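You operate a simulated robot arm through the tools that you are given. There is no shell and no other tool. Be economical: measure what you need, move in short steps, check, and stop when the job is done.

The job below is to be done with a simulated robot arm. You get a single attempt, and the scene is never put back.

Task
Open the left ribbon bench drawer, take the spool marked "56" from the roll shelf and put it inside and shut the drawer again. Put one of the steel weights from the low shelf of the ribbon bench on the small grey screen. Put the bottle that says "water" from the wooden table on top of the blue spool and the bottle that says "purple" on the low shelf of the tub bench. Put the orange pot from the wooden table on the small orange screen. Do these in any order. Set down upright: steel weight, bottle, orange pot.

It is judged by the outcome, as a careful person would: the job done as asked, and still so three seconds after it is handed in. It fails if anything else is knocked over, pushed out of place, dropped, spilled or broken.

Robot
A 6-joint arm with a fingered hand on a trunk, on a base that drives. Base frame: it is fixed to the floor where the robot stands at the start and does not move with it; the origin is under the middle of the robot, x ahead of it, y to its left, z up. Lengths are in mm, angles in degrees, forces in N, time in s.
With the tool pointing down near the work surface it reaches from about 100 to 580 mm from the robot's upright axis, wherever it stands. Its first joint turns from -166.0 to 166.0 degrees. Places, roughly: blue spool (6x6x5 cm) [3400, 500, 800]; clear bottle, pink bottle [3000, 750, 750]; left ribbon bench drawer [600, 200, 800]; left ribbon bench drawer inside [600, 200, 700]; low shelf of the tub bench [-400, -1700, 200]; orange pot [3500, 500, 750]; small grey screen [-1500, 2000, 1000]; small orange screen [3250, 750, 750]; spool [500, 500, 1250]; steel weight (8x5x5 cm) [900, 200, 400]. Payload 5 kg.
Tool frame: the origin (TCP) lies between the finger pads and is the grasp point; the fingertips stand 36 mm ahead of it; z points along the fingers, y is the line along which they close. The gripper opens to 120 mm. The gripper's body begins 42 mm behind the TCP. The gripper is a hand of 4 fingers: y runs from the thumb to the fingers, the wrist lies at [-19, -123, -211] in the tool frame.
Orientation is that of the tool frame in the base frame, as [roll, pitch, yaw] about the fixed x, y, z axes, in that order (R = Rz(yaw) Ry(pitch) Rx(roll)). With the fingers straight down and the wrist toward the robot, the tool's x, y and z point along [0, 1, 0], [1, 0, 0] and [0, 0, -1] of the base frame.

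Tools
- The arm moves only by the tool move_arm. Its argument "targets" is a list of rows, each a list of 6 numbers: the shift along the tool's x, y, z in units of 25 mm (1.0 is 25 mm), then the turn, a rotation vector about the tool's x, y, z in units of 4 degrees (1.0 is 4 degrees). In form: [[dx, dy, dz, rx, ry, rz], ...]. A call has 1 to 8 rows; each row shifts and turns the commanded pose from where the row before left it, along the tool's axes as they then stand. A call with a number of a shift or a turn outside -1 to 1 is refused whole. A row lasts 0.2 s, in which the tool goes at most 50 mm and 8.6 degrees; a call with a longer step from one row to the next is refused whole. A pose out of reach is approached as far as the arm can. The call stops where the force on the tool passes 40 N (or 10 N more than at its start, if that is more) or the arm is blocked; 0.2 s more then pass. In this call time passes only in rows, and 0.2 s behind the last. The reply holds the time, the measured pose of the TCP, the force on the tool along the base axes, the opening and the grip force, in the units named above and with some noise, with the torque about the TCP (base axes, N m) and any sound that the robot's microphone picked up.
- Cameras (640 x 400 px; columns grow to the right, rows downward): "scene" is now at [104.5, 41.5, 1570.6]; the picture's right is [0.52, -0.85, 0.00], its down [-0.60, -0.36, -0.71] and it looks along [0.61, 0.37, -0.70] (base axes); focal length 256 px, centre (320, 200). "wrist" rides on the gripper at [73, -101, -142] in the tool frame; the picture's right is [-0.79, 0.29, -0.54], its down [-0.56, -0.70, 0.44] and it looks along [-0.25, 0.65, 0.71] (tool axes); focal length 280 px, centre (320, 200). There is no depth. A picture from a camera that has moved, and an enlarged one, comes with that camera's place and axes in the base frame and with its lens. The place of the scene camera against the robot may be out by one fixed shift of up to 18 mm in any direction.
- snapshot(camera): a new picture of that camera. No time passes.
- raise_lower(by): slides the trunk up (or, below 0, down) by that many mm; the arm and the scene camera ride with it, the base frame stays. It gives what a move gives, with no picture.
- steer(legs): drives the robot by 1 to 6 legs, each [ahead, turn to the left] in mm and degrees, along the robot's own axes; the way and the turn of a leg run together, so that a leg with both is an arc; at most 1500 mm and 180 degrees a leg. The arm and the cameras ride along, it lands a little off, and it stops where it bumps. It gives what a move gives.
- move_fingers(index, middle, ring, thumb_bend, thumb_turn): sets how far each is bent, from 0 (flat) to 100 (curled in); at 30 the hand is open as for a grip, at 70 the pads meet at the TCP. One left out holds its place. A second passes; each finger stops where it meets its share of the squeeze, and holds until it gets a number again. It is the only way to open and close the hand. It gives what a move gives, with no picture; readings hold the bend of each and the force on the fingers (four entries, about 0 where the hand has none), thumb and palm. thumb_turn goes from beside the hand (0) to across from the fingers (100), as for a grip.
- turn_head(pan, tilt): turns the head with the scene camera to pan (to the left, within 86 degrees either way) and tilt (down, from -29 to 69), counted from straight ahead of the robot. It gives what a move gives.
- inspect(camera, box): a new picture of the part [left, top, right, bottom] of that camera's present view, enlarged. No time passes.
- finish_job(): hands the job in; it is judged then, once.

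Work in short steps. Places have to be worked out from the pictures, the camera data and where the tool is seen: move nearer, look again, correct. Check each grasp and each placing, and mend what went wrong. You have 186 turns and 164 pictures in all, those below and enlarged ones among them. Open the gripper and draw the arm clear of the work before you hand the job in, unless the task says otherwise; then end with one line.

The tools are called after ">>>" as a command line: name --pt "numbers of a row" for each row, then --argument value for the rest, lists and objects as JSON in quotes. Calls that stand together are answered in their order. move_arm: Moves the arm, as the interface text tells. Its arguments: {"type":"object","properties":{"targets":{"type":"array"}},"required":["targets"]} The other tools are called the same way: raise_lower (by) slides the trunk up or down; move_fingers (index, middle, ring, thumb_bend, thumb_turn) moves the fingers one by one; steer (legs) drives the base; turn_head (pan, tilt) turns the head that bears the scene camera; snapshot (camera) takes a picture; inspect (camera, box) takes an enlarged picture of a part of a camera's view; finish_job () hands the job in.

At the start:

```text
time: 0.0
eef_pos: [714.7, -21.4, 999.4]
orientation: [179.9, 0.1, 90.0]
ft_force: [-0.1, -0.5, 0.8]
moment: [-0.01, -0.03, 0.02]
gripper_width: 119.4
finger_force: 0.1
shape: jaw
bend: [30.0, 30.0, 30.0, 30.0, 98.0]
finger forces: [0.0, 0.0, 0.0, 0.0, 0.0, 0.0]
trunk travel left (down, up): [-600.0, 240.0]
robot x, y, heading: [1.8, -2.1, -0.3]
head pan, tilt: [31.3, 44.4]
```

scene: 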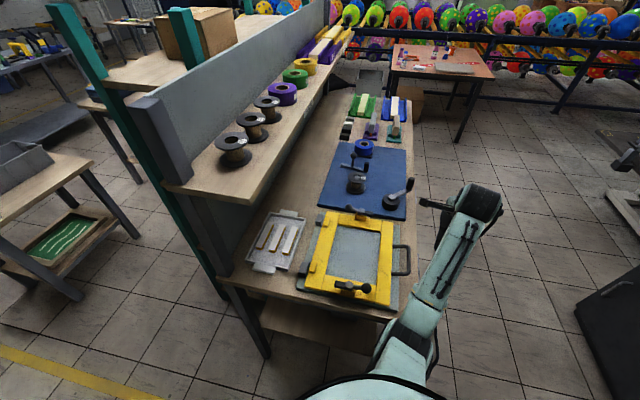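
wrist: 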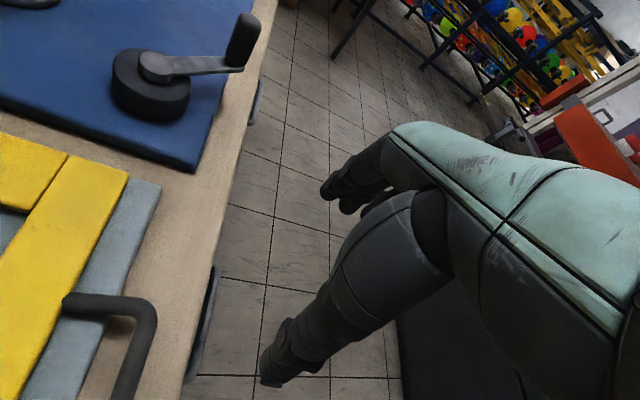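

I start by looking closely at the ribbon bench and its drawers.

>>> inspect --camera "scene" --box '[180, 60, 440, 380]'

>>> turn_head --pan 80 --tilt 25

>>> snapshot --camera "scene"

>>> turn_head --pan -50 --tilt 25

>>> snapshot --camera "scene"

>>> turn_head --pan 15 --tilt 20

>>> snapshot --camera "scene"

```text
1.25 times, centred on (310, 220) of scene
camera zoom: at [104.5, 41.5, 1570.6], right [0.52, -0.85, 0.0], down [-0.6, -0.36, -0.71], along [0.61, 0.37, -0.7], focal length 320 px, centre (332, 175)
```

zoom: 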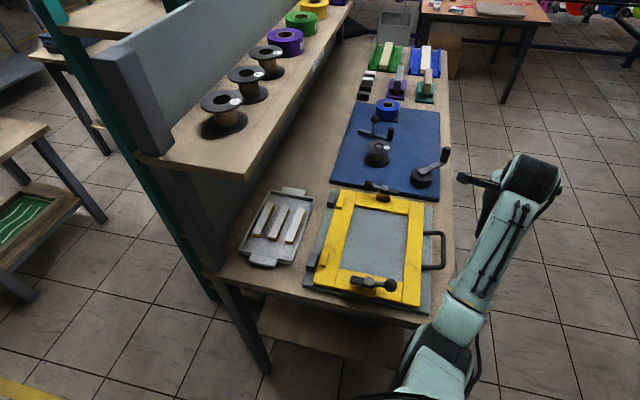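

```text
time: 1.2
eef_pos: [715.0, -21.8, 1000.4]
orientation: [-180.0, 0.0, 90.1]
ft_force: [-0.8, 0.4, -0.1]
moment: [-0.04, -0.02, -0.01]
gripper_width: 119.6
finger_force: 0.0
shape: jaw
bend: [30.0, 30.0, 30.0, 30.0, 98.0]
finger forces: [0.1, 0.0, 0.0, 0.0, 0.0, 0.0]
trunk travel left (down, up): [-600.0, 240.0]
robot x, y, heading: [-0.6, -0.9, 0.1]
head pan, tilt: [80.0, 25.0]
```

```text
160 pictures are left
camera scene: at [50.7, 89.7, 1600.3], right [0.98, -0.17, 0.0], down [-0.07, -0.42, -0.91], along [0.16, 0.89, -0.42], focal length 256 px, centre (320, 200)
```

scene: 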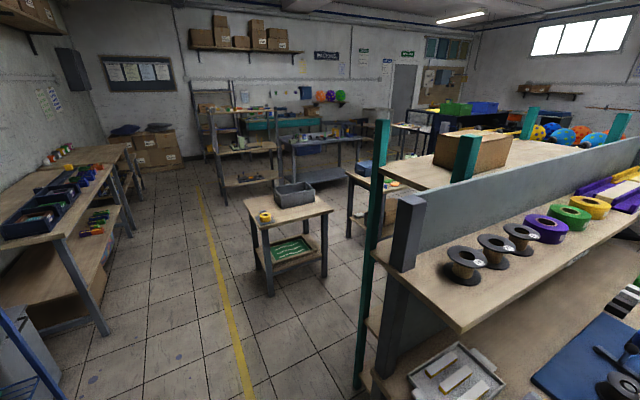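

```text
time: 3.3
eef_pos: [714.5, -21.1, 999.7]
orientation: [180.0, 0.0, 90.0]
ft_force: [0.3, 0.0, 0.8]
moment: [0.01, 0.0, 0.02]
gripper_width: 119.4
finger_force: 0.2
shape: jaw
bend: [30.0, 30.0, 30.0, 30.0, 98.0]
finger forces: [0.0, 0.0, 0.1, 0.0, 0.1, 0.0]
trunk travel left (down, up): [-600.0, 240.0]
robot x, y, heading: [4.2, 0.7, 0.2]
head pan, tilt: [-50.0, 25.0]
```

```text
159 pictures are left
camera scene: at [93.9, -71.6, 1600.3], right [-0.77, -0.64, 0.0], down [-0.27, 0.32, -0.91], along [0.58, -0.69, -0.42], focal length 256 px, centre (320, 200)
```

scene: 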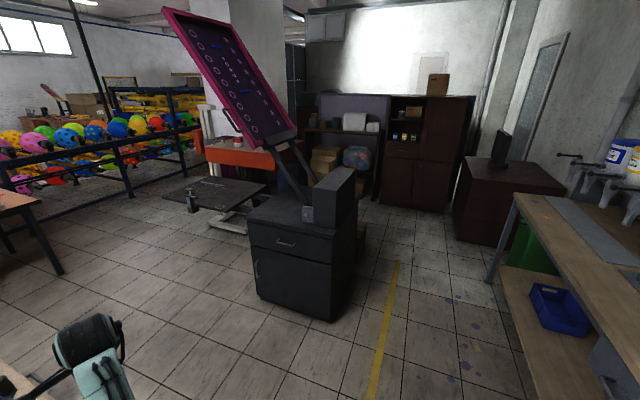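

```text
time: 4.6
eef_pos: [713.8, -22.1, 1000.3]
orientation: [-179.9, -0.1, 90.1]
ft_force: [0.1, -1.0, 1.3]
moment: [0.01, -0.04, 0.0]
gripper_width: 119.6
finger_force: 0.0
shape: jaw
bend: [30.0, 30.0, 30.0, 30.0, 98.0]
finger forces: [0.0, 0.1, 0.1, 0.0, 0.0, 0.1]
trunk travel left (down, up): [-600.0, 240.0]
robot x, y, heading: [-1.5, 1.1, -0.2]
head pan, tilt: [15.0, 20.0]
```

```text
158 pictures are left
camera scene: at [124.6, 23.0, 1608.4], right [0.26, -0.97, 0.0], down [-0.33, -0.09, -0.94], along [0.91, 0.24, -0.34], focal length 256 px, centre (320, 200)
```

scene: 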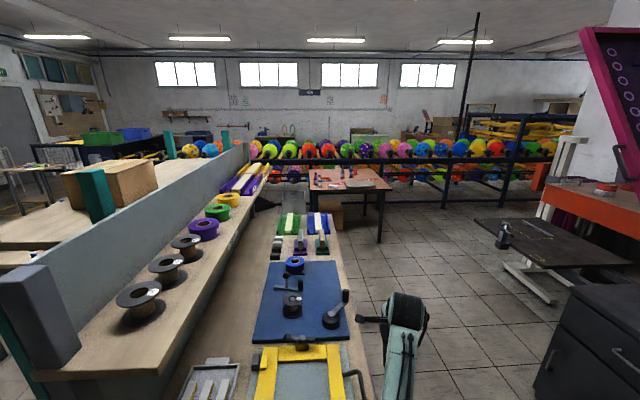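

The roll shelf spools carry labels; I zoom in on them and on the far wooden table.

>>> inspect --camera "scene" --box '[110, 220, 214, 324]'

>>> inspect --camera "scene" --box '[300, 155, 400, 215]'

>>> turn_head --pan 45 --tilt 60

>>> snapshot --camera "scene"

```text
3.85 times, centred on (162, 272) of scene
camera zoom: at [124.6, 23.0, 1608.4], right [0.26, -0.97, 0.0], down [-0.33, -0.09, -0.94], along [0.91, 0.24, -0.34], focal length 986 px, centre (928, -77)
```

zoom: 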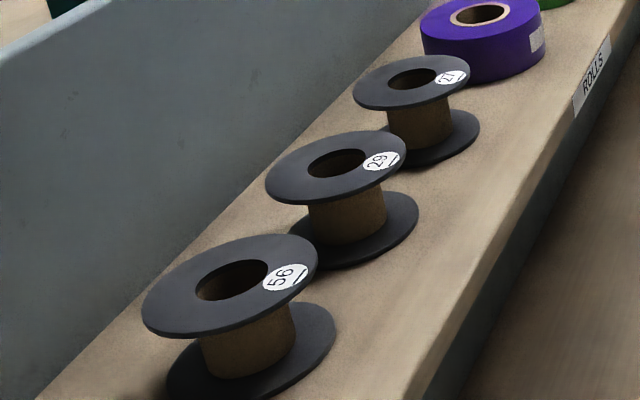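

```text
6.40 times, centred on (350, 185) of scene
camera zoom: at [124.6, 23.0, 1608.4], right [0.26, -0.97, 0.0], down [-0.33, -0.09, -0.94], along [0.91, 0.24, -0.34], focal length 1640 px, centre (128, 296)
```

zoom: 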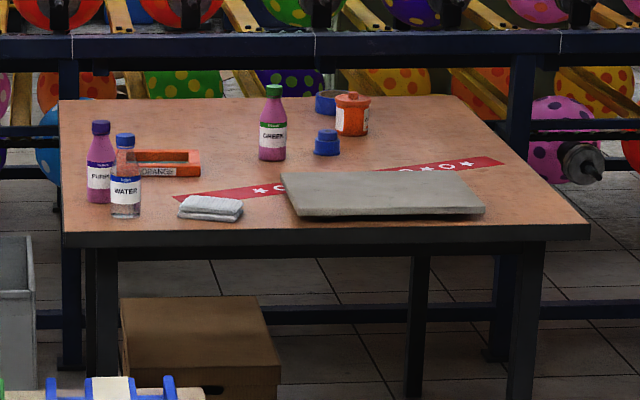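

```text
time: 5.7
eef_pos: [714.4, -22.3, 999.5]
orientation: [-180.0, 0.0, 90.1]
ft_force: [0.2, -0.6, 0.5]
moment: [0.0, -0.01, 0.01]
gripper_width: 119.7
finger_force: 0.0
shape: jaw
bend: [30.0, 30.0, 30.0, 30.0, 98.0]
finger forces: [0.1, 0.0, 0.1, 0.0, 0.1, 0.0]
trunk travel left (down, up): [-600.0, 240.0]
robot x, y, heading: [-1.5, 2.9, 0.0]
head pan, tilt: [45.0, 60.0]
```

```text
155 pictures are left
camera scene: at [81.8, 46.1, 1550.3], right [0.71, -0.71, 0.0], down [-0.61, -0.61, -0.5], along [0.35, 0.35, -0.87], focal length 256 px, centre (320, 200)
```

scene: 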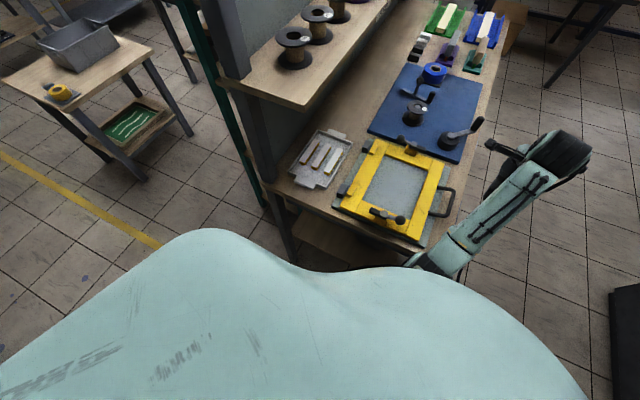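

Bench runs about 16° off the x axis, left handle near (684,-11,750), spool "56" is the nearest on the roll shelf. I retract the arm first so driving is safe.

>>> move_arm --pt "0 -1 0 0 0 0" --pt "0 -1 0 0 0 0" --pt "0 -1 0 0 0 0" --pt "0 -1 0 0 0 0" --pt "0 -1 0 0 0 0" --pt "0 -1 0 0 0 0" --pt "0 -1 0 0 0 0" --pt "0 -1 0 0 0 0"

>>> move_arm --pt "0 -1 0 0 0 0" --pt "0 -1 0 0 0 0" --pt "0 -1 0 0 0 0" --pt "0 -1 0 0 0 0" --pt "0 -1 0 0 0 0"

>>> turn_head --pan 0 --tilt 45

>>> snapshot --camera "scene"

```text
time: 7.5
eef_pos: [512.2, -21.9, 998.0]
orientation: [-180.0, -0.1, 90.0]
ft_force: [-0.6, 0.3, 0.6]
moment: [0.01, -0.01, -0.02]
gripper_width: 119.6
finger_force: 0.1
shape: jaw
bend: [30.0, 30.0, 30.0, 30.0, 98.0]
finger forces: [0.1, 0.1, 0.0, 0.0, 0.1, 0.0]
trunk travel left (down, up): [-600.0, 240.0]
robot x, y, heading: [1.9, 3.5, -0.1]
head pan, tilt: [45.0, 60.0]
```

```text
time: 8.7
eef_pos: [451.3, -32.4, 958.7]
orientation: [180.0, 0.1, 90.0]
ft_force: [0.4, 0.1, 0.8]
moment: [0.02, 0.02, 0.01]
gripper_width: 119.4
finger_force: 0.1
shape: jaw
bend: [30.0, 30.0, 30.0, 30.0, 98.0]
finger forces: [0.0, 0.0, 0.0, 0.1, 0.1, 0.0]
out of reach, approached as far as the arm can: row 1, 2, 3, 4, 5
trunk travel left (down, up): [-600.0, 240.0]
robot x, y, heading: [-1.3, -2.7, 0.1]
head pan, tilt: [45.0, 60.0]
```

```text
time: 9.8
eef_pos: [450.3, -32.8, 959.6]
orientation: [-180.0, -0.1, 90.0]
ft_force: [0.6, -0.3, 0.3]
moment: [-0.02, -0.01, -0.04]
gripper_width: 120.0
finger_force: 0.0
shape: jaw
bend: [30.0, 30.0, 30.0, 30.0, 98.0]
finger forces: [0.0, 0.1, 0.0, 0.1, 0.1, 0.0]
trunk travel left (down, up): [-600.0, 240.0]
robot x, y, heading: [0.1, -1.3, -0.3]
head pan, tilt: [0.0, 45.0]
```

```text
154 pictures are left
camera scene: at [115.9, -0.9, 1569.7], right [0.0, -1.0, 0.0], down [-0.71, 0.0, -0.71], along [0.71, 0.0, -0.71], focal length 256 px, centre (320, 200)
```

scene: 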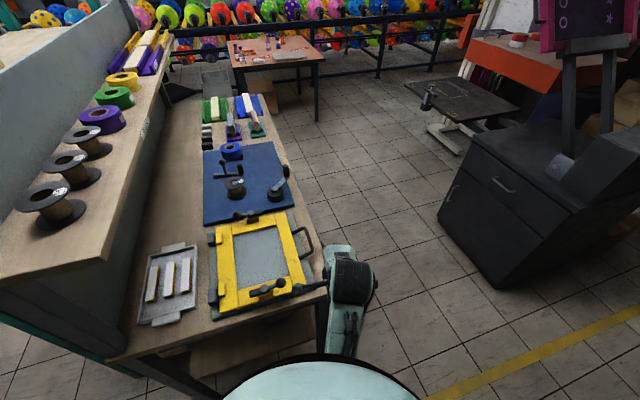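

The arm folds to about 450 mm. The floor in front of the bench is clear; I drive round to face the left drawer.

>>> steer --legs '[[0, -40], [880, 0], [0, 40], [185, 0], [0, 106]]'

>>> snapshot --camera "scene"

>>> snapshot --camera "wrist"

```text
time: 14.8
eef_pos: [558.3, -494.7, 958.5]
orientation: [-179.9, 0.0, 52.1]
ft_force: [0.4, -0.3, -0.2]
moment: [0.02, 0.04, -0.02]
gripper_width: 119.8
finger_force: 0.0
shape: jaw
bend: [30.0, 30.0, 30.0, 30.0, 98.0]
finger forces: [0.1, 0.0, 0.0, 0.0, 0.0, 0.0]
trunk travel left (down, up): [-600.0, 240.0]
robot x, y, heading: [211.0, -202.0, -29.2]
head pan, tilt: [0.0, 45.0]
stopped in leg 2: the robot was blocked; the commanded pose is now the measured one
```

```text
153 pictures are left
camera scene: at [315.0, -261.3, 1569.6], right [-0.49, -0.87, 0.0], down [-0.62, 0.35, -0.71], along [0.62, -0.34, -0.71], focal length 256 px, centre (320, 200)
```

scene: 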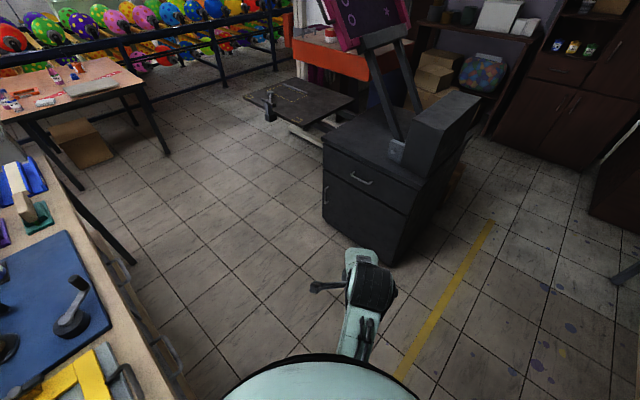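

```text
152 pictures are left
camera wrist: at [524.2, -376.2, 1102.1], right [-0.26, -0.8, 0.54], down [-0.9, -0.01, -0.44], along [0.36, -0.6, -0.72], focal length 280 px, centre (320, 200)
```

wrist: 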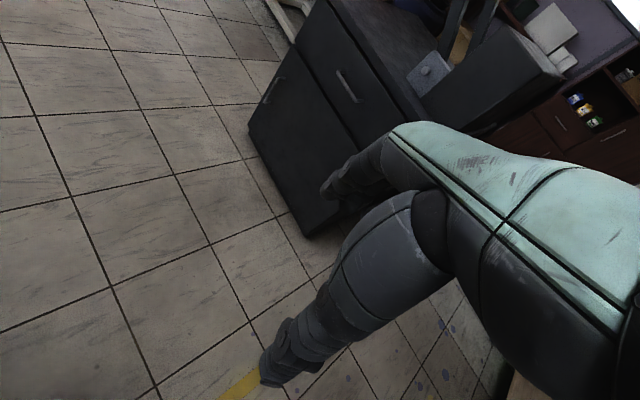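

The base touched the bench's front-left corner (base radius about 255 mm). I back off and go round with more clearance.

>>> steer --legs '[[-80, 0], [0, -36], [470, 0], [0, 65], [510, 0], [0, 106]]'

>>> snapshot --camera "scene"

>>> snapshot --camera "wrist"

```text
time: 31.9
eef_pos: [815.1, -151.5, 959.0]
orientation: [-179.9, 0.0, -175.6]
ft_force: [0.0, -0.1, -0.5]
moment: [0.0, -0.03, 0.02]
gripper_width: 120.0
finger_force: 0.1
shape: jaw
bend: [30.0, 30.0, 30.0, 30.0, 98.0]
finger forces: [0.1, 0.1, 0.0, 0.0, 0.1, 0.1]
trunk travel left (down, up): [-600.0, 240.0]
robot x, y, heading: [832.2, -603.9, 103.3]
head pan, tilt: [0.0, 45.0]
```

```text
151 pictures are left
camera scene: at [813.7, -495.7, 1569.7], right [0.97, 0.23, 0.0], down [0.16, -0.69, -0.71], along [-0.16, 0.69, -0.71], focal length 256 px, centre (320, 200)
```

scene: 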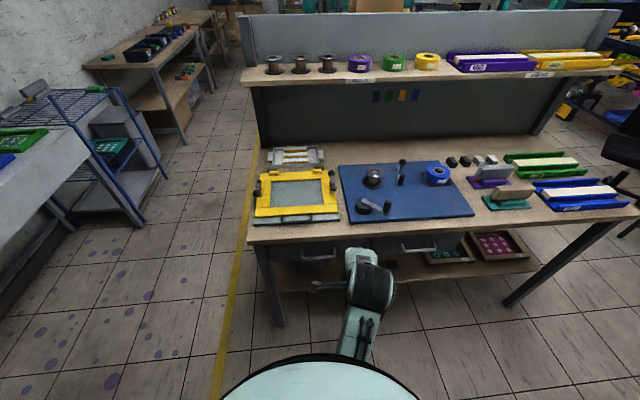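

```text
150 pictures are left
camera wrist: at [751.8, -258.6, 1102.6], right [0.76, 0.35, 0.54], down [0.61, -0.66, -0.44], along [0.2, 0.67, -0.71], focal length 280 px, centre (320, 200)
```

wrist: 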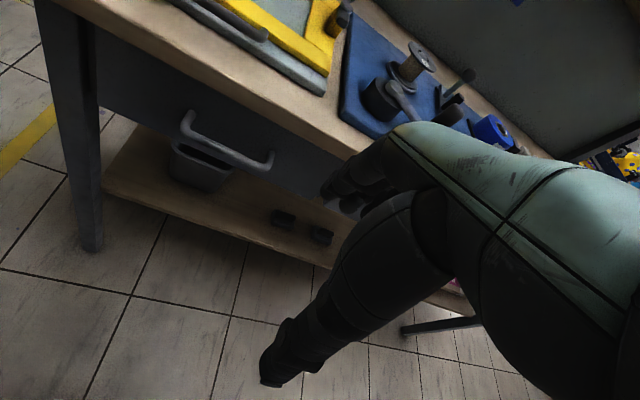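

I see the left drawer handle in both cameras; I zoom in for measurement.

>>> inspect --camera "scene" --box '[240, 210, 400, 310]'

>>> inspect --camera "wrist" --box '[120, 60, 360, 260]'

```text
4.00 times, centred on (320, 260) of scene
camera zoom: at [813.7, -495.7, 1569.7], right [0.97, 0.23, 0.0], down [0.16, -0.69, -0.71], along [-0.16, 0.69, -0.71], focal length 1025 px, centre (320, -40)
```

zoom: 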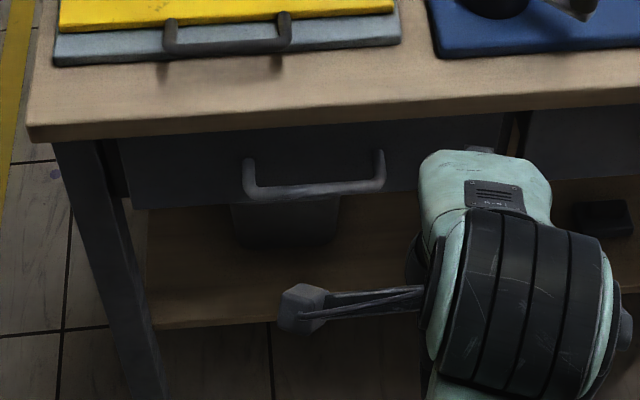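

```text
2.00 times, centred on (240, 160) of wrist
camera zoom: at [751.8, -258.6, 1102.6], right [0.76, 0.35, 0.54], down [0.61, -0.66, -0.44], along [0.2, 0.67, -0.71], focal length 561 px, centre (480, 280)
```

zoom: 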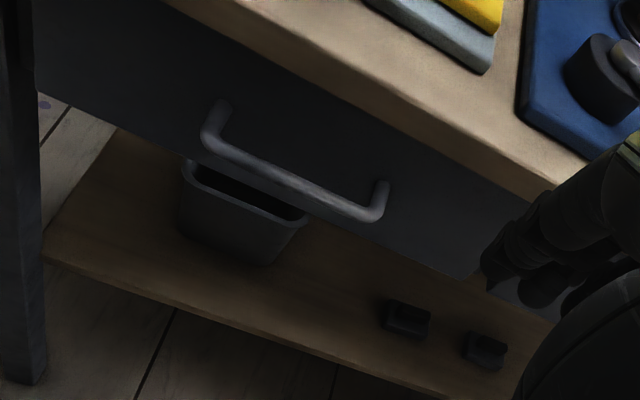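

Handle bar is near (700,-42,840), running about 17° off x. I square the hand to it and bring it above and just outside the bar.

>>> move_arm --pt "0 0 0 0 0 -1" --pt "0 0 0 0 0 -1" --pt "0 0 0 0 0 -0.9" --pt "0.8 0.86 0.1 0 0 0" --pt "0.8 0.86 0.1 0 0 0" --pt "0.8 0.86 0.1 0 0 0" --pt "0.8 0.86 0.1 0 0 0"

>>> snapshot --camera "wrist"

>>> inspect --camera "scene" --box '[220, 190, 420, 315]'

```text
time: 33.5
eef_pos: [714.3, -91.5, 948.0]
orientation: [-179.9, 0.0, -164.0]
ft_force: [0.0, -0.7, -0.4]
moment: [0.01, 0.0, 0.02]
gripper_width: 119.8
finger_force: 0.0
shape: jaw
bend: [30.0, 30.0, 30.0, 30.0, 98.0]
finger forces: [0.0, 0.0, 0.0, 0.0, 0.0, 0.0]
trunk travel left (down, up): [-600.0, 240.0]
robot x, y, heading: [832.9, -601.5, 103.3]
head pan, tilt: [0.0, 45.0]
```

```text
147 pictures are left
camera wrist: at [672.4, -208.1, 1092.2], right [0.68, 0.5, 0.54], down [0.73, -0.52, -0.44], along [0.06, 0.7, -0.72], focal length 280 px, centre (320, 200)
```

wrist: 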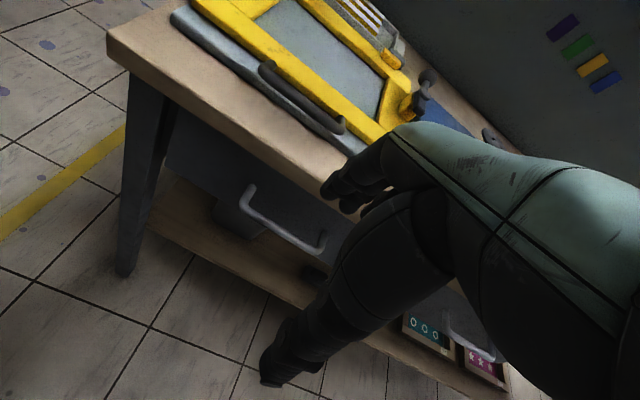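

```text
3.20 times, centred on (320, 252) of scene
camera zoom: at [812.8, -495.0, 1569.7], right [0.97, 0.23, 0.0], down [0.16, -0.69, -0.71], along [-0.16, 0.69, -0.71], focal length 820 px, centre (320, 32)
```

zoom: 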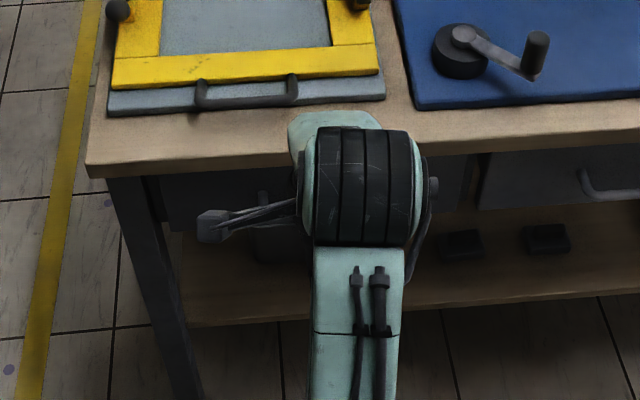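

Second wrist view puts the bar at about (695,-16,805). I shift the hand 33 mm further in, so the fingers will drop behind the bar, and lower the trunk partway.

>>> move_arm --pt "-0.1 0.65 0 0 0 0" --pt "0 0.65 0 0 0 0"

>>> raise_lower --by -75

>>> inspect --camera "wrist" --box '[200, 120, 440, 320]'

```text
time: 34.1
eef_pos: [706.8, -60.1, 949.8]
orientation: [-179.8, 0.0, -164.0]
ft_force: [0.5, 0.5, -0.6]
moment: [0.01, -0.04, 0.02]
gripper_width: 119.9
finger_force: 0.0
shape: jaw
bend: [30.0, 30.0, 30.0, 30.0, 98.0]
finger forces: [0.0, 0.0, 0.1, 0.0, 0.0, 0.0]
trunk travel left (down, up): [-600.0, 240.0]
robot x, y, heading: [831.9, -604.7, 103.0]
head pan, tilt: [0.0, 45.0]
```

```text
time: 35.2
eef_pos: [708.7, -59.8, 874.4]
orientation: [-180.0, 0.1, -164.0]
ft_force: [1.1, -0.8, 0.0]
moment: [-0.07, -0.01, -0.01]
gripper_width: 119.3
finger_force: 0.1
shape: jaw
bend: [30.0, 31.0, 30.0, 30.0, 98.0]
finger forces: [0.1, 1.5, 0.0, 0.0, 0.0, 0.0]
trunk travel left (down, up): [-525.0, 315.0]
robot x, y, heading: [835.3, -601.7, 103.5]
head pan, tilt: [0.0, 45.0]
```

```text
2.00 times, centred on (320, 220) of wrist
camera zoom: at [666.8, -177.5, 1017.9], right [0.68, 0.5, 0.54], down [0.73, -0.52, -0.44], along [0.06, 0.7, -0.72], focal length 561 px, centre (320, 160)
```

zoom: 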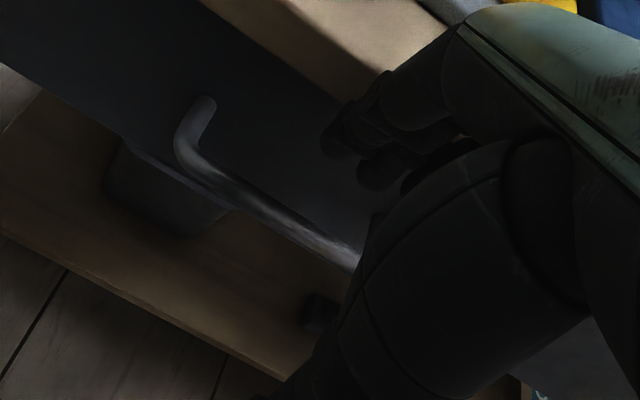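

The middle finger reads a light touch, likely the bench-top edge, so I back 8 mm outward and lower further, watching forces.

>>> move_arm --pt "0 -0.32 0 0 0 0"

>>> raise_lower --by -30

>>> inspect --camera "wrist" --box '[240, 120, 400, 300]'

```text
time: 35.6
eef_pos: [710.5, -67.5, 875.7]
orientation: [180.0, 0.0, -164.0]
ft_force: [-0.1, -0.6, 0.4]
moment: [0.02, -0.03, 0.02]
gripper_width: 120.0
finger_force: 0.0
shape: jaw
bend: [30.0, 30.0, 30.0, 30.0, 98.0]
finger forces: [0.1, 0.0, 0.0, 0.0, 0.0, 0.0]
trunk travel left (down, up): [-525.0, 315.0]
robot x, y, heading: [835.0, -601.1, 103.2]
head pan, tilt: [0.0, 45.0]
```

```text
time: 36.4
eef_pos: [710.7, -68.2, 845.3]
orientation: [-180.0, 0.0, -164.0]
ft_force: [-0.1, 0.7, 1.7]
moment: [0.01, 0.0, -0.01]
gripper_width: 120.0
finger_force: 0.1
shape: jaw
bend: [30.0, 30.0, 30.0, 30.0, 98.0]
finger forces: [0.0, 0.0, 0.0, 0.0, 0.1, 0.0]
trunk travel left (down, up): [-495.0, 345.0]
robot x, y, heading: [838.2, -603.4, 103.0]
head pan, tilt: [0.0, 45.0]
```

```text
2.22 times, centred on (320, 210) of wrist
camera zoom: at [669.4, -185.0, 988.3], right [0.68, 0.5, 0.54], down [0.73, -0.52, -0.44], along [0.06, 0.7, -0.71], focal length 623 px, centre (320, 178)
```

zoom: 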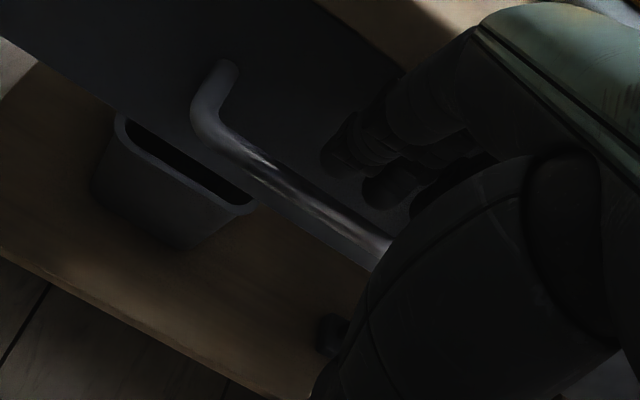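

The fingers look to be between bar and drawer face with no contact. I lower to bar height and close the hand on the bar.

>>> raise_lower --by -32

>>> move_fingers --index 70 --middle 70 --ring 70 --thumb_bend 70

>>> inspect --camera "wrist" --box '[240, 120, 400, 300]'

```text
time: 37.1
eef_pos: [709.2, -63.7, 821.0]
orientation: [178.5, -0.1, -163.9]
ft_force: [1.9, -6.9, 26.9]
moment: [1.44, 0.36, 0.04]
gripper_width: 118.3
finger_force: 0.0
shape: jaw
bend: [31.0, 30.0, 30.0, 30.0, 98.0]
finger forces: [12.7, 9.9, 0.0, 0.0, 0.1, 0.1]
trunk travel left (down, up): [-463.0, 377.0]
robot x, y, heading: [836.0, -601.3, 103.1]
head pan, tilt: [0.0, 45.0]
stopped: the force on the tool passed its limit at 41 N (the readings are from after the stop); the commanded pose is now the measured one
```

```text
time: 37.5
eef_pos: [709.1, -60.4, 831.3]
orientation: [176.8, 0.1, -163.9]
ft_force: [-1.7, 0.7, 33.9]
moment: [2.74, 0.52, -0.07]
gripper_width: 18.8
finger_force: 27.0
shape: fingers
bend: [61.0, 60.0, 70.0, 70.0, 98.0]
finger forces: [9.7, 44.1, 0.0, 0.0, 0.0, 0.0]
trunk travel left (down, up): [-463.0, 377.0]
robot x, y, heading: [831.8, -604.9, 102.9]
head pan, tilt: [0.0, 45.0]
stopped: the force on the tool passed its limit at 42 N (the readings are from after the stop); the commanded pose is now the measured one
```

```text
2.22 times, centred on (320, 210) of wrist
camera zoom: at [669.1, -185.2, 968.0], right [0.69, 0.47, 0.56], down [0.73, -0.49, -0.48], along [0.05, 0.74, -0.68], focal length 623 px, centre (320, 178)
```

zoom: 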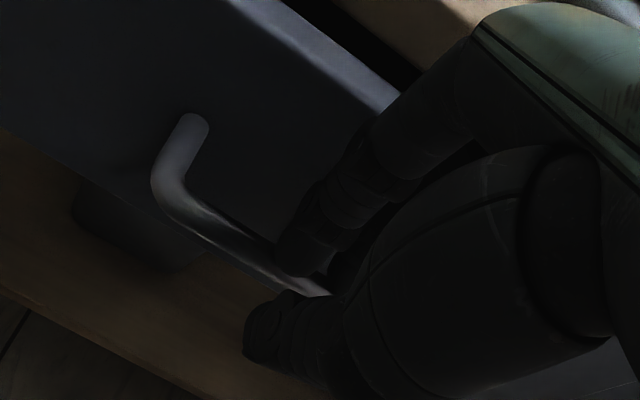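

The tips caught the bar from above and drew the drawer out slightly. I open, lift a bit and look to re-place the fingers deeper behind the bar.

>>> move_arm --pt "0 0 -0.6 0 0 0"

>>> move_fingers --index 30 --middle 30 --ring 30 --thumb_bend 30

>>> move_arm --pt "0 0 -0.6 0.7 0 0"

>>> inspect --camera "wrist" --box '[200, 120, 400, 300]'

>>> inspect --camera "scene" --box '[220, 170, 420, 300]'

```text
time: 37.9
eef_pos: [710.2, -62.2, 836.3]
orientation: [178.4, 0.1, -163.9]
ft_force: [0.4, 0.2, -0.1]
moment: [-0.01, 0.0, -0.01]
gripper_width: 5.5
finger_force: 0.1
shape: fingers
bend: [70.0, 69.0, 70.0, 70.0, 98.0]
finger forces: [0.1, 0.0, 0.0, 0.1, 0.0, 0.1]
trunk travel left (down, up): [-463.0, 377.0]
robot x, y, heading: [832.2, -604.1, 103.4]
head pan, tilt: [0.0, 45.0]
```

```text
time: 38.9
eef_pos: [709.1, -61.1, 838.3]
orientation: [178.1, 0.1, -163.9]
ft_force: [-0.3, -0.1, -0.3]
moment: [0.02, -0.01, 0.01]
gripper_width: 122.9
finger_force: 0.1
shape: fingers
bend: [30.0, 30.0, 30.0, 30.0, 98.0]
finger forces: [0.1, 0.0, 0.0, 0.0, 0.0, 0.0]
trunk travel left (down, up): [-463.0, 377.0]
robot x, y, heading: [832.9, -603.5, 103.1]
head pan, tilt: [0.0, 45.0]
```

```text
time: 39.3
eef_pos: [709.2, -63.0, 854.6]
orientation: [-179.2, 0.1, -164.0]
ft_force: [0.3, 0.1, 0.3]
moment: [-0.04, 0.01, -0.03]
gripper_width: 123.0
finger_force: 0.1
shape: fingers
bend: [30.0, 30.0, 30.0, 30.0, 98.0]
finger forces: [0.0, 0.0, 0.0, 0.1, 0.0, 0.0]
trunk travel left (down, up): [-463.0, 377.0]
robot x, y, heading: [834.7, -604.1, 103.4]
head pan, tilt: [0.0, 45.0]
```

```text
2.22 times, centred on (300, 210) of wrist
camera zoom: at [668.0, -178.3, 999.4], right [0.68, 0.5, 0.54], down [0.73, -0.52, -0.43], along [0.07, 0.69, -0.72], focal length 623 px, centre (364, 178)
```

zoom: 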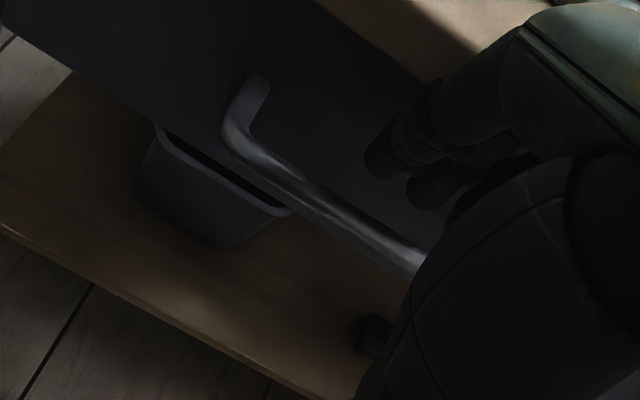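

```text
3.08 times, centred on (320, 235) of scene
camera zoom: at [813.6, -495.0, 1432.6], right [0.97, 0.23, 0.0], down [0.16, -0.69, -0.71], along [-0.16, 0.69, -0.71], focal length 788 px, centre (320, 92)
```

zoom: 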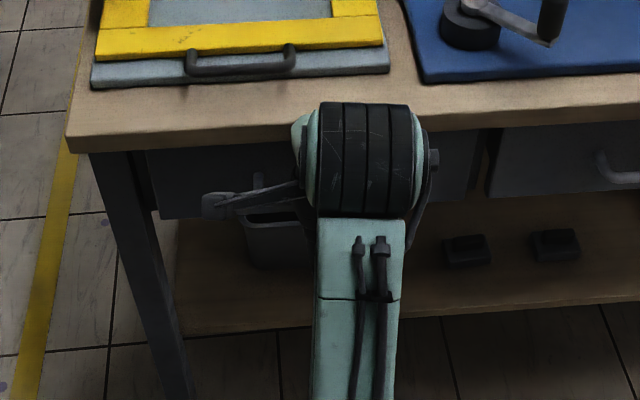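

The bar seems lower and further in than thought (about z 780, y 0). I move 20 mm further in and lower gently with the arm.

>>> move_arm --pt "0 0.4 0 0 0 0" --pt "0 0.4 0 0 0 0"

>>> move_arm --pt "0 0 0.5 0 0 0" --pt "0 0 0.5 0 0 0" --pt "0 0 0.5 0 0 0"

>>> inspect --camera "wrist" --box '[200, 120, 400, 300]'

```text
time: 39.9
eef_pos: [707.5, -52.6, 857.8]
orientation: [-179.2, 0.1, -164.1]
ft_force: [8.2, -30.8, 8.9]
moment: [1.23, 0.23, -0.45]
gripper_width: 123.3
finger_force: 16.0
shape: fingers
bend: [30.0, 41.0, 32.0, 30.0, 98.0]
finger forces: [0.0, 28.7, 3.7, 0.1, 0.0, 0.1]
trunk travel left (down, up): [-463.0, 377.0]
robot x, y, heading: [834.2, -604.6, 103.3]
head pan, tilt: [0.0, 45.0]
stopped in row 2: the force on the tool passed its limit at 43 N (the readings are from after the stop); the commanded pose is now the measured one
```

```text
time: 40.7
eef_pos: [705.8, -49.9, 817.5]
orientation: [-179.4, 0.1, -164.0]
ft_force: [5.1, -16.4, 16.1]
moment: [0.95, -0.07, -0.37]
gripper_width: 123.3
finger_force: 15.5
shape: fingers
bend: [30.0, 40.0, 31.0, 30.0, 98.0]
finger forces: [0.0, 29.0, 1.4, 0.1, 0.1, 0.0]
trunk travel left (down, up): [-463.0, 377.0]
robot x, y, heading: [831.7, -601.8, 103.1]
head pan, tilt: [0.0, 45.0]
```

```text
2.22 times, centred on (300, 210) of wrist
camera zoom: at [665.1, -165.4, 962.9], right [0.68, 0.5, 0.54], down [0.73, -0.52, -0.43], along [0.07, 0.69, -0.72], focal length 623 px, centre (364, 178)
```

zoom: 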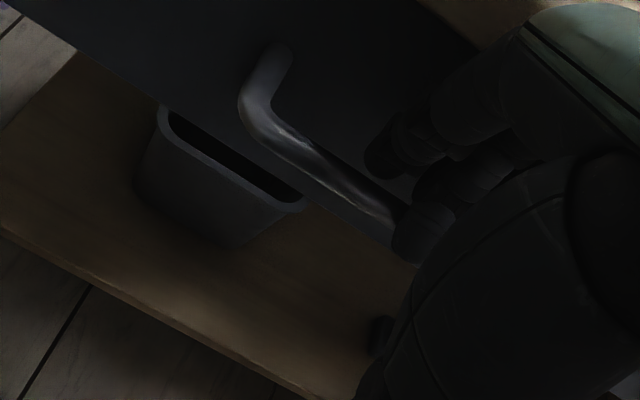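

The middle finger's knuckle catches the bench-top edge. I back out and up, half close the fingers and tilt the hand 24° so the tips lead inward under the edge.

>>> move_arm --pt "0 -0.6 -0.8 0 0 0" --pt "0 -0.6 -0.8 0 0 0" --pt "0 0 0 -1 0 0" --pt "0 0 0 -1 0 0" --pt "0 0 0 -1 0 0" --pt "0 0 0 -1 0 0" --pt "0 0 0 -1 0 0" --pt "0 0 0 -1 0 0"

>>> move_fingers --index 45 --middle 45 --ring 45 --thumb_bend 30

>>> inspect --camera "wrist" --box '[200, 120, 400, 300]'

```text
time: 42.5
eef_pos: [713.4, -77.6, 858.6]
orientation: [156.9, 0.1, -164.0]
ft_force: [0.5, 0.1, -1.0]
moment: [-0.01, -0.02, 0.01]
gripper_width: 123.6
finger_force: 0.1
shape: fingers
bend: [30.0, 30.0, 30.0, 30.0, 98.0]
finger forces: [0.1, 0.0, 0.0, 0.0, 0.0, 0.0]
trunk travel left (down, up): [-463.0, 377.0]
robot x, y, heading: [836.6, -603.5, 103.0]
head pan, tilt: [0.0, 45.0]
```

```text
time: 43.5
eef_pos: [713.9, -76.9, 857.2]
orientation: [156.9, 0.1, -164.1]
ft_force: [0.5, 0.0, -0.2]
moment: [-0.04, 0.01, -0.01]
gripper_width: 101.4
finger_force: 0.1
shape: fingers
bend: [45.0, 45.0, 45.0, 30.0, 98.0]
finger forces: [0.0, 0.0, 0.0, 0.1, 0.0, 0.1]
trunk travel left (down, up): [-463.0, 377.0]
robot x, y, heading: [835.2, -602.4, 103.1]
head pan, tilt: [0.0, 45.0]
```

```text
2.22 times, centred on (300, 210) of wrist
camera zoom: at [685.4, -240.1, 949.3], right [0.74, 0.27, 0.61], down [0.67, -0.3, -0.68], along [0.0, 0.92, -0.4], focal length 623 px, centre (364, 178)
```

zoom: 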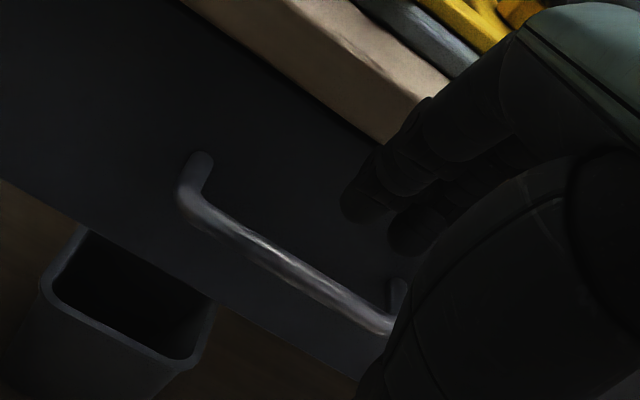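

Now the whole bar is visible: centre about (690,12,781). I move in above it, then lower straight down behind it.

>>> move_arm --pt "0 0.93 0.98 0 0 0" --pt "0 0.93 0.98 0 0 0"

>>> inspect --camera "wrist" --box '[200, 120, 400, 300]'

```text
time: 44.1
eef_pos: [700.9, -32.6, 835.6]
orientation: [157.0, 0.2, -164.1]
ft_force: [9.5, -34.1, 2.7]
moment: [0.96, 0.25, -0.68]
gripper_width: 100.9
finger_force: 17.5
shape: fingers
bend: [45.0, 55.0, 49.0, 30.0, 98.0]
finger forces: [0.1, 27.6, 8.0, 0.0, 0.0, 0.1]
trunk travel left (down, up): [-463.0, 377.0]
robot x, y, heading: [835.3, -600.8, 103.1]
head pan, tilt: [0.0, 45.0]
stopped in row 2: the force on the tool passed its limit at 66 N (the readings are from after the stop); the commanded pose is now the measured one
```

```text
2.22 times, centred on (300, 210) of wrist
camera zoom: at [671.9, -195.7, 927.9], right [0.74, 0.27, 0.61], down [0.67, -0.3, -0.68], along [0.0, 0.92, -0.4], focal length 623 px, centre (364, 178)
```

zoom: 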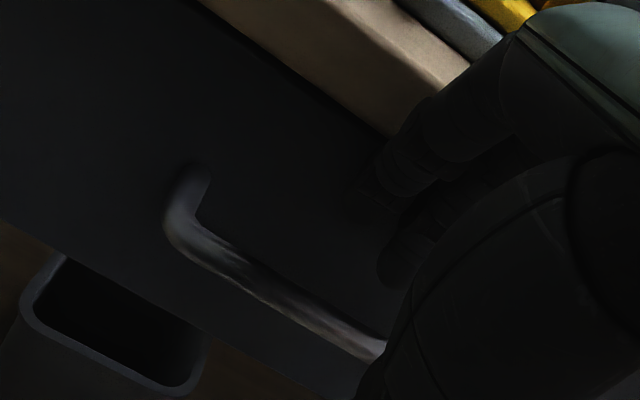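

Middle finger touches the face; the tips are behind the bar line. I ease back a few mm and lower 45 mm behind the bar.

>>> move_arm --pt "0 -0.2 0 0 0 0" --pt "0 -0.25 0.52 0 0 0" --pt "0 -0.25 0.52 0 0 0" --pt "0 -0.25 0.52 0 0 0"

>>> inspect --camera "wrist" --box '[200, 120, 400, 300]'

```text
time: 45.1
eef_pos: [701.8, -34.5, 789.0]
orientation: [156.9, 0.1, -164.1]
ft_force: [-0.3, -0.6, 0.7]
moment: [0.02, 0.02, -0.01]
gripper_width: 101.1
finger_force: 0.2
shape: fingers
bend: [45.0, 45.0, 45.0, 30.0, 98.0]
finger forces: [0.4, 0.0, 0.1, 0.0, 0.0, 0.0]
trunk travel left (down, up): [-463.0, 377.0]
robot x, y, heading: [835.0, -603.2, 103.0]
head pan, tilt: [0.0, 45.0]
```

```text
2.22 times, centred on (300, 210) of wrist
camera zoom: at [673.1, -198.0, 881.2], right [0.74, 0.27, 0.61], down [0.67, -0.3, -0.68], along [0.0, 0.92, -0.4], focal length 623 px, centre (364, 178)
```

zoom: 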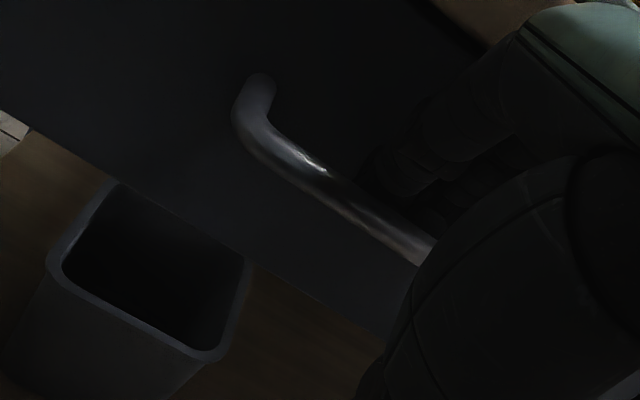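

No contact and the index finger is occluded by the bar, so it is behind it. Close the hand.

>>> move_fingers --index 65 --middle 65 --ring 65 --thumb_bend 65

>>> inspect --camera "wrist" --box '[200, 120, 400, 300]'

```text
time: 46.1
eef_pos: [701.9, -35.5, 789.3]
orientation: [157.0, 0.2, -164.1]
ft_force: [0.8, -0.5, 0.0]
moment: [0.01, 0.01, -0.03]
gripper_width: 21.1
finger_force: 1.7
shape: fingers
bend: [64.0, 66.0, 65.0, 65.0, 98.0]
finger forces: [1.2, 1.6, 0.1, 0.0, 0.1, 0.0]
trunk travel left (down, up): [-463.0, 377.0]
robot x, y, heading: [834.0, -606.1, 102.9]
head pan, tilt: [0.0, 45.0]
```

```text
2.22 times, centred on (300, 210) of wrist
camera zoom: at [673.3, -198.7, 881.5], right [0.74, 0.27, 0.61], down [0.67, -0.3, -0.68], along [0.0, 0.92, -0.4], focal length 623 px, centre (364, 178)
```

zoom: 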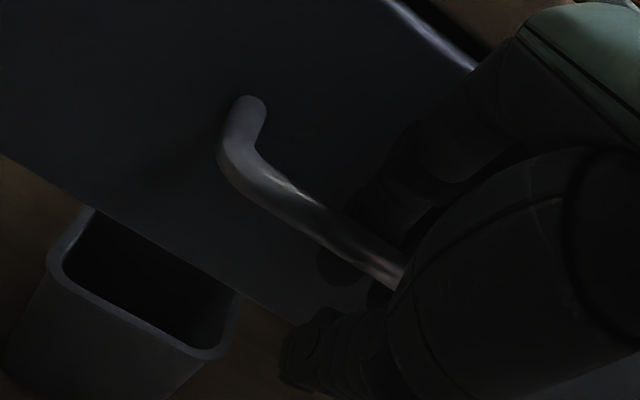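

The fingers hook the bar and the drawer slid out a little. I pull straight outward 200 mm with the arm.

>>> move_arm --pt "0 -0.92 -0.39 0 0 0" --pt "0 -0.92 -0.39 0 0 0" --pt "0 -0.92 -0.39 0 0 0" --pt "0 -0.92 -0.39 0 0 0" --pt "0 -0.92 -0.39 0 0 0" --pt "0 -0.92 -0.39 0 0 0" --pt "0 -0.92 -0.39 0 0 0" --pt "0 -0.92 -0.39 0 0 0"

>>> snapshot --camera "scene"

```text
time: 47.6
eef_pos: [738.7, -113.3, 854.8]
orientation: [147.0, 2.8, -163.7]
ft_force: [0.0, -0.4, 0.3]
moment: [0.01, -0.04, -0.01]
gripper_width: 20.1
finger_force: 0.1
shape: fingers
bend: [65.0, 65.0, 65.0, 65.0, 98.0]
finger forces: [0.0, 0.0, 0.0, 0.0, 0.1, 0.0]
out of reach, approached as far as the arm can: row 7
trunk travel left (down, up): [-463.0, 377.0]
robot x, y, heading: [837.0, -604.0, 103.1]
head pan, tilt: [0.0, 45.0]
stopped in row 7: the arm was blocked; the commanded pose is now the measured one
```

```text
135 pictures are left
camera scene: at [813.7, -489.4, 1431.7], right [0.97, 0.23, 0.0], down [0.16, -0.69, -0.7], along [-0.16, 0.68, -0.71], focal length 256 px, centre (320, 200)
```

scene: 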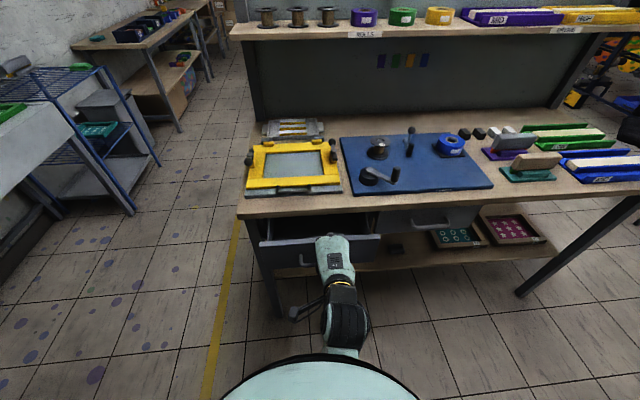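

The arm ran out of its near reach and slipped off, but the drawer is now partly open. I look closer to hook the drawer front from inside and pull by driving back.

>>> inspect --camera "scene" --box '[230, 190, 410, 300]'

>>> snapshot --camera "wrist"

```text
3.56 times, centred on (320, 245) of scene
camera zoom: at [813.7, -489.4, 1431.7], right [0.97, 0.23, 0.0], down [0.16, -0.69, -0.7], along [-0.16, 0.68, -0.71], focal length 911 px, centre (320, 40)
```

zoom: 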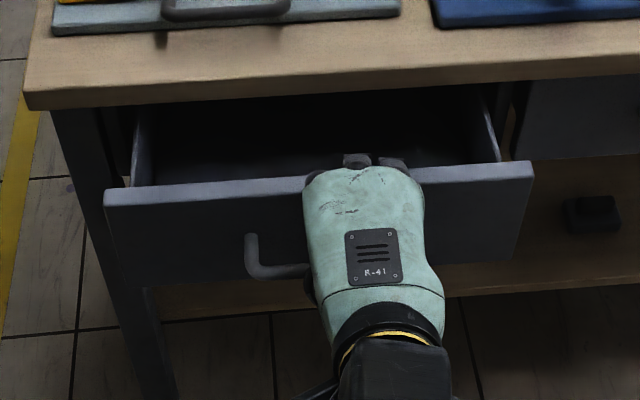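

```text
133 pictures are left
camera wrist: at [711.8, -290.4, 916.2], right [0.74, 0.16, 0.65], down [0.67, -0.16, -0.72], along [-0.01, 0.97, -0.23], focal length 280 px, centre (320, 200)
```

wrist: 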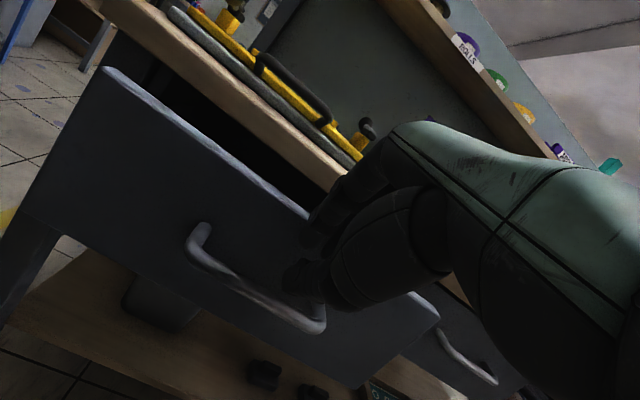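

The drawer is open about 110 mm. I'll raise, make the hand vertical again, open it, and pinch the drawer front panel's top edge.

>>> raise_lower --by 60

>>> move_arm --pt "0 0 0 1 0 0" --pt "0 0 0 1 0 0" --pt "0 0 0 1 0 0" --pt "0 0 0 1 0 0" --pt "0 0 0 1 0 0" --pt "0 0 0 1 0 0" --pt "0 0 0 1 0 0" --pt "0 0 0 1 0 0"

>>> move_fingers --index 30 --middle 30 --ring 30 --thumb_bend 30

>>> snapshot --camera "wrist"

```text
time: 48.6
eef_pos: [738.1, -112.2, 913.9]
orientation: [147.3, 2.9, -163.9]
ft_force: [-0.3, -0.4, -0.6]
moment: [-0.01, 0.0, -0.04]
gripper_width: 20.1
finger_force: 0.0
shape: fingers
bend: [65.0, 65.0, 65.0, 65.0, 98.0]
finger forces: [0.0, 0.0, 0.1, 0.1, 0.0, 0.0]
trunk travel left (down, up): [-523.0, 317.0]
robot x, y, heading: [836.9, -603.9, 102.9]
head pan, tilt: [0.0, 45.0]
```

```text
time: 50.4
eef_pos: [738.3, -112.5, 909.7]
orientation: [179.1, 2.8, -163.8]
ft_force: [0.0, 0.4, -0.2]
moment: [-0.02, -0.01, 0.01]
gripper_width: 19.8
finger_force: 0.0
shape: fingers
bend: [65.0, 65.0, 65.0, 65.0, 98.0]
finger forces: [0.0, 0.1, 0.0, 0.0, 0.0, 0.0]
out of reach, approached as far as the arm can: row 1, 3
trunk travel left (down, up): [-523.0, 317.0]
robot x, y, heading: [835.7, -603.0, 103.0]
head pan, tilt: [0.0, 45.0]
```

```text
time: 51.4
eef_pos: [738.7, -112.3, 910.1]
orientation: [179.0, 3.0, -163.9]
ft_force: [-0.3, 0.1, 0.2]
moment: [-0.02, 0.03, -0.04]
gripper_width: 122.8
finger_force: 0.0
shape: fingers
bend: [30.0, 30.0, 30.0, 30.0, 98.0]
finger forces: [0.1, 0.0, 0.1, 0.1, 0.0, 0.1]
trunk travel left (down, up): [-523.0, 317.0]
robot x, y, heading: [832.6, -603.4, 102.9]
head pan, tilt: [0.0, 45.0]
```

```text
132 pictures are left
camera wrist: at [692.1, -234.6, 1047.7], right [0.65, 0.48, 0.59], down [0.75, -0.5, -0.43], along [0.09, 0.72, -0.69], focal length 280 px, centre (320, 200)
```

wrist: 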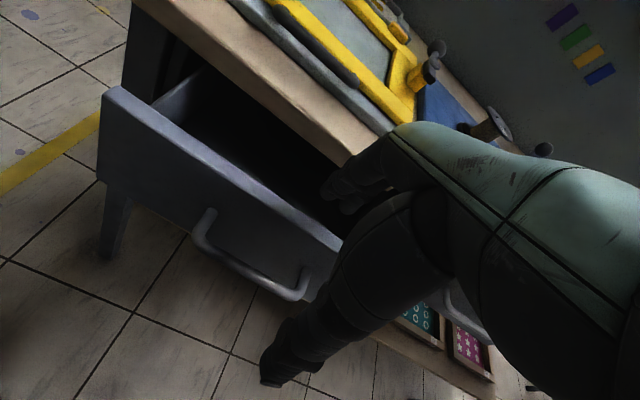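

The panel's top edge lines up with my estimate. Move in 45 mm and lower onto the panel.

>>> move_arm --pt "0 0.9 0 0 -0.4 0" --pt "0 0.9 0 0 -0.3 0"

>>> raise_lower --by -65

>>> move_fingers --index 70 --middle 70 --ring 70 --thumb_bend 70

>>> snapshot --camera "wrist"

```text
time: 52.0
eef_pos: [726.2, -70.7, 910.4]
orientation: [178.9, 5.7, -163.8]
ft_force: [0.4, 0.5, 0.9]
moment: [0.0, 0.0, 0.01]
gripper_width: 123.2
finger_force: 0.0
shape: fingers
bend: [30.0, 30.0, 30.0, 30.0, 98.0]
finger forces: [0.0, 0.0, 0.0, 0.0, 0.0, 0.0]
trunk travel left (down, up): [-523.0, 317.0]
robot x, y, heading: [833.5, -604.3, 103.2]
head pan, tilt: [0.0, 45.0]
```

```text
time: 53.0
eef_pos: [727.2, -71.1, 846.1]
orientation: [178.9, 5.7, -163.8]
ft_force: [0.0, -0.7, 0.3]
moment: [-0.02, 0.0, 0.02]
gripper_width: 123.0
finger_force: 0.1
shape: fingers
bend: [30.0, 30.0, 30.0, 30.0, 98.0]
finger forces: [0.0, 0.0, 0.0, 0.1, 0.0, 0.1]
trunk travel left (down, up): [-458.0, 382.0]
robot x, y, heading: [835.2, -603.8, 103.1]
head pan, tilt: [0.0, 45.0]
```

```text
time: 54.0
eef_pos: [727.6, -71.0, 845.9]
orientation: [179.0, 5.7, -163.9]
ft_force: [0.7, -0.1, -1.8]
moment: [-0.04, 0.01, 0.2]
gripper_width: 24.3
finger_force: 9.6
shape: fingers
bend: [66.0, 67.0, 69.0, 63.0, 97.0]
finger forces: [3.6, 4.2, 1.9, 0.0, 9.6, 0.1]
trunk travel left (down, up): [-458.0, 382.0]
robot x, y, heading: [831.9, -606.5, 103.0]
head pan, tilt: [0.0, 45.0]
```

```text
131 pictures are left
camera wrist: at [673.5, -194.3, 979.3], right [0.63, 0.47, 0.62], down [0.77, -0.5, -0.4], along [0.12, 0.73, -0.67], focal length 280 px, centre (320, 200)
```

wrist: 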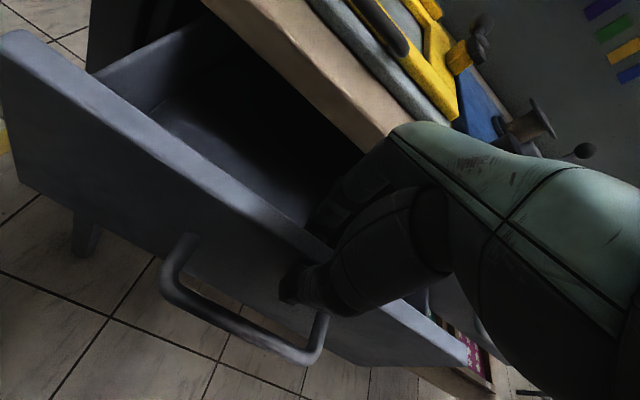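

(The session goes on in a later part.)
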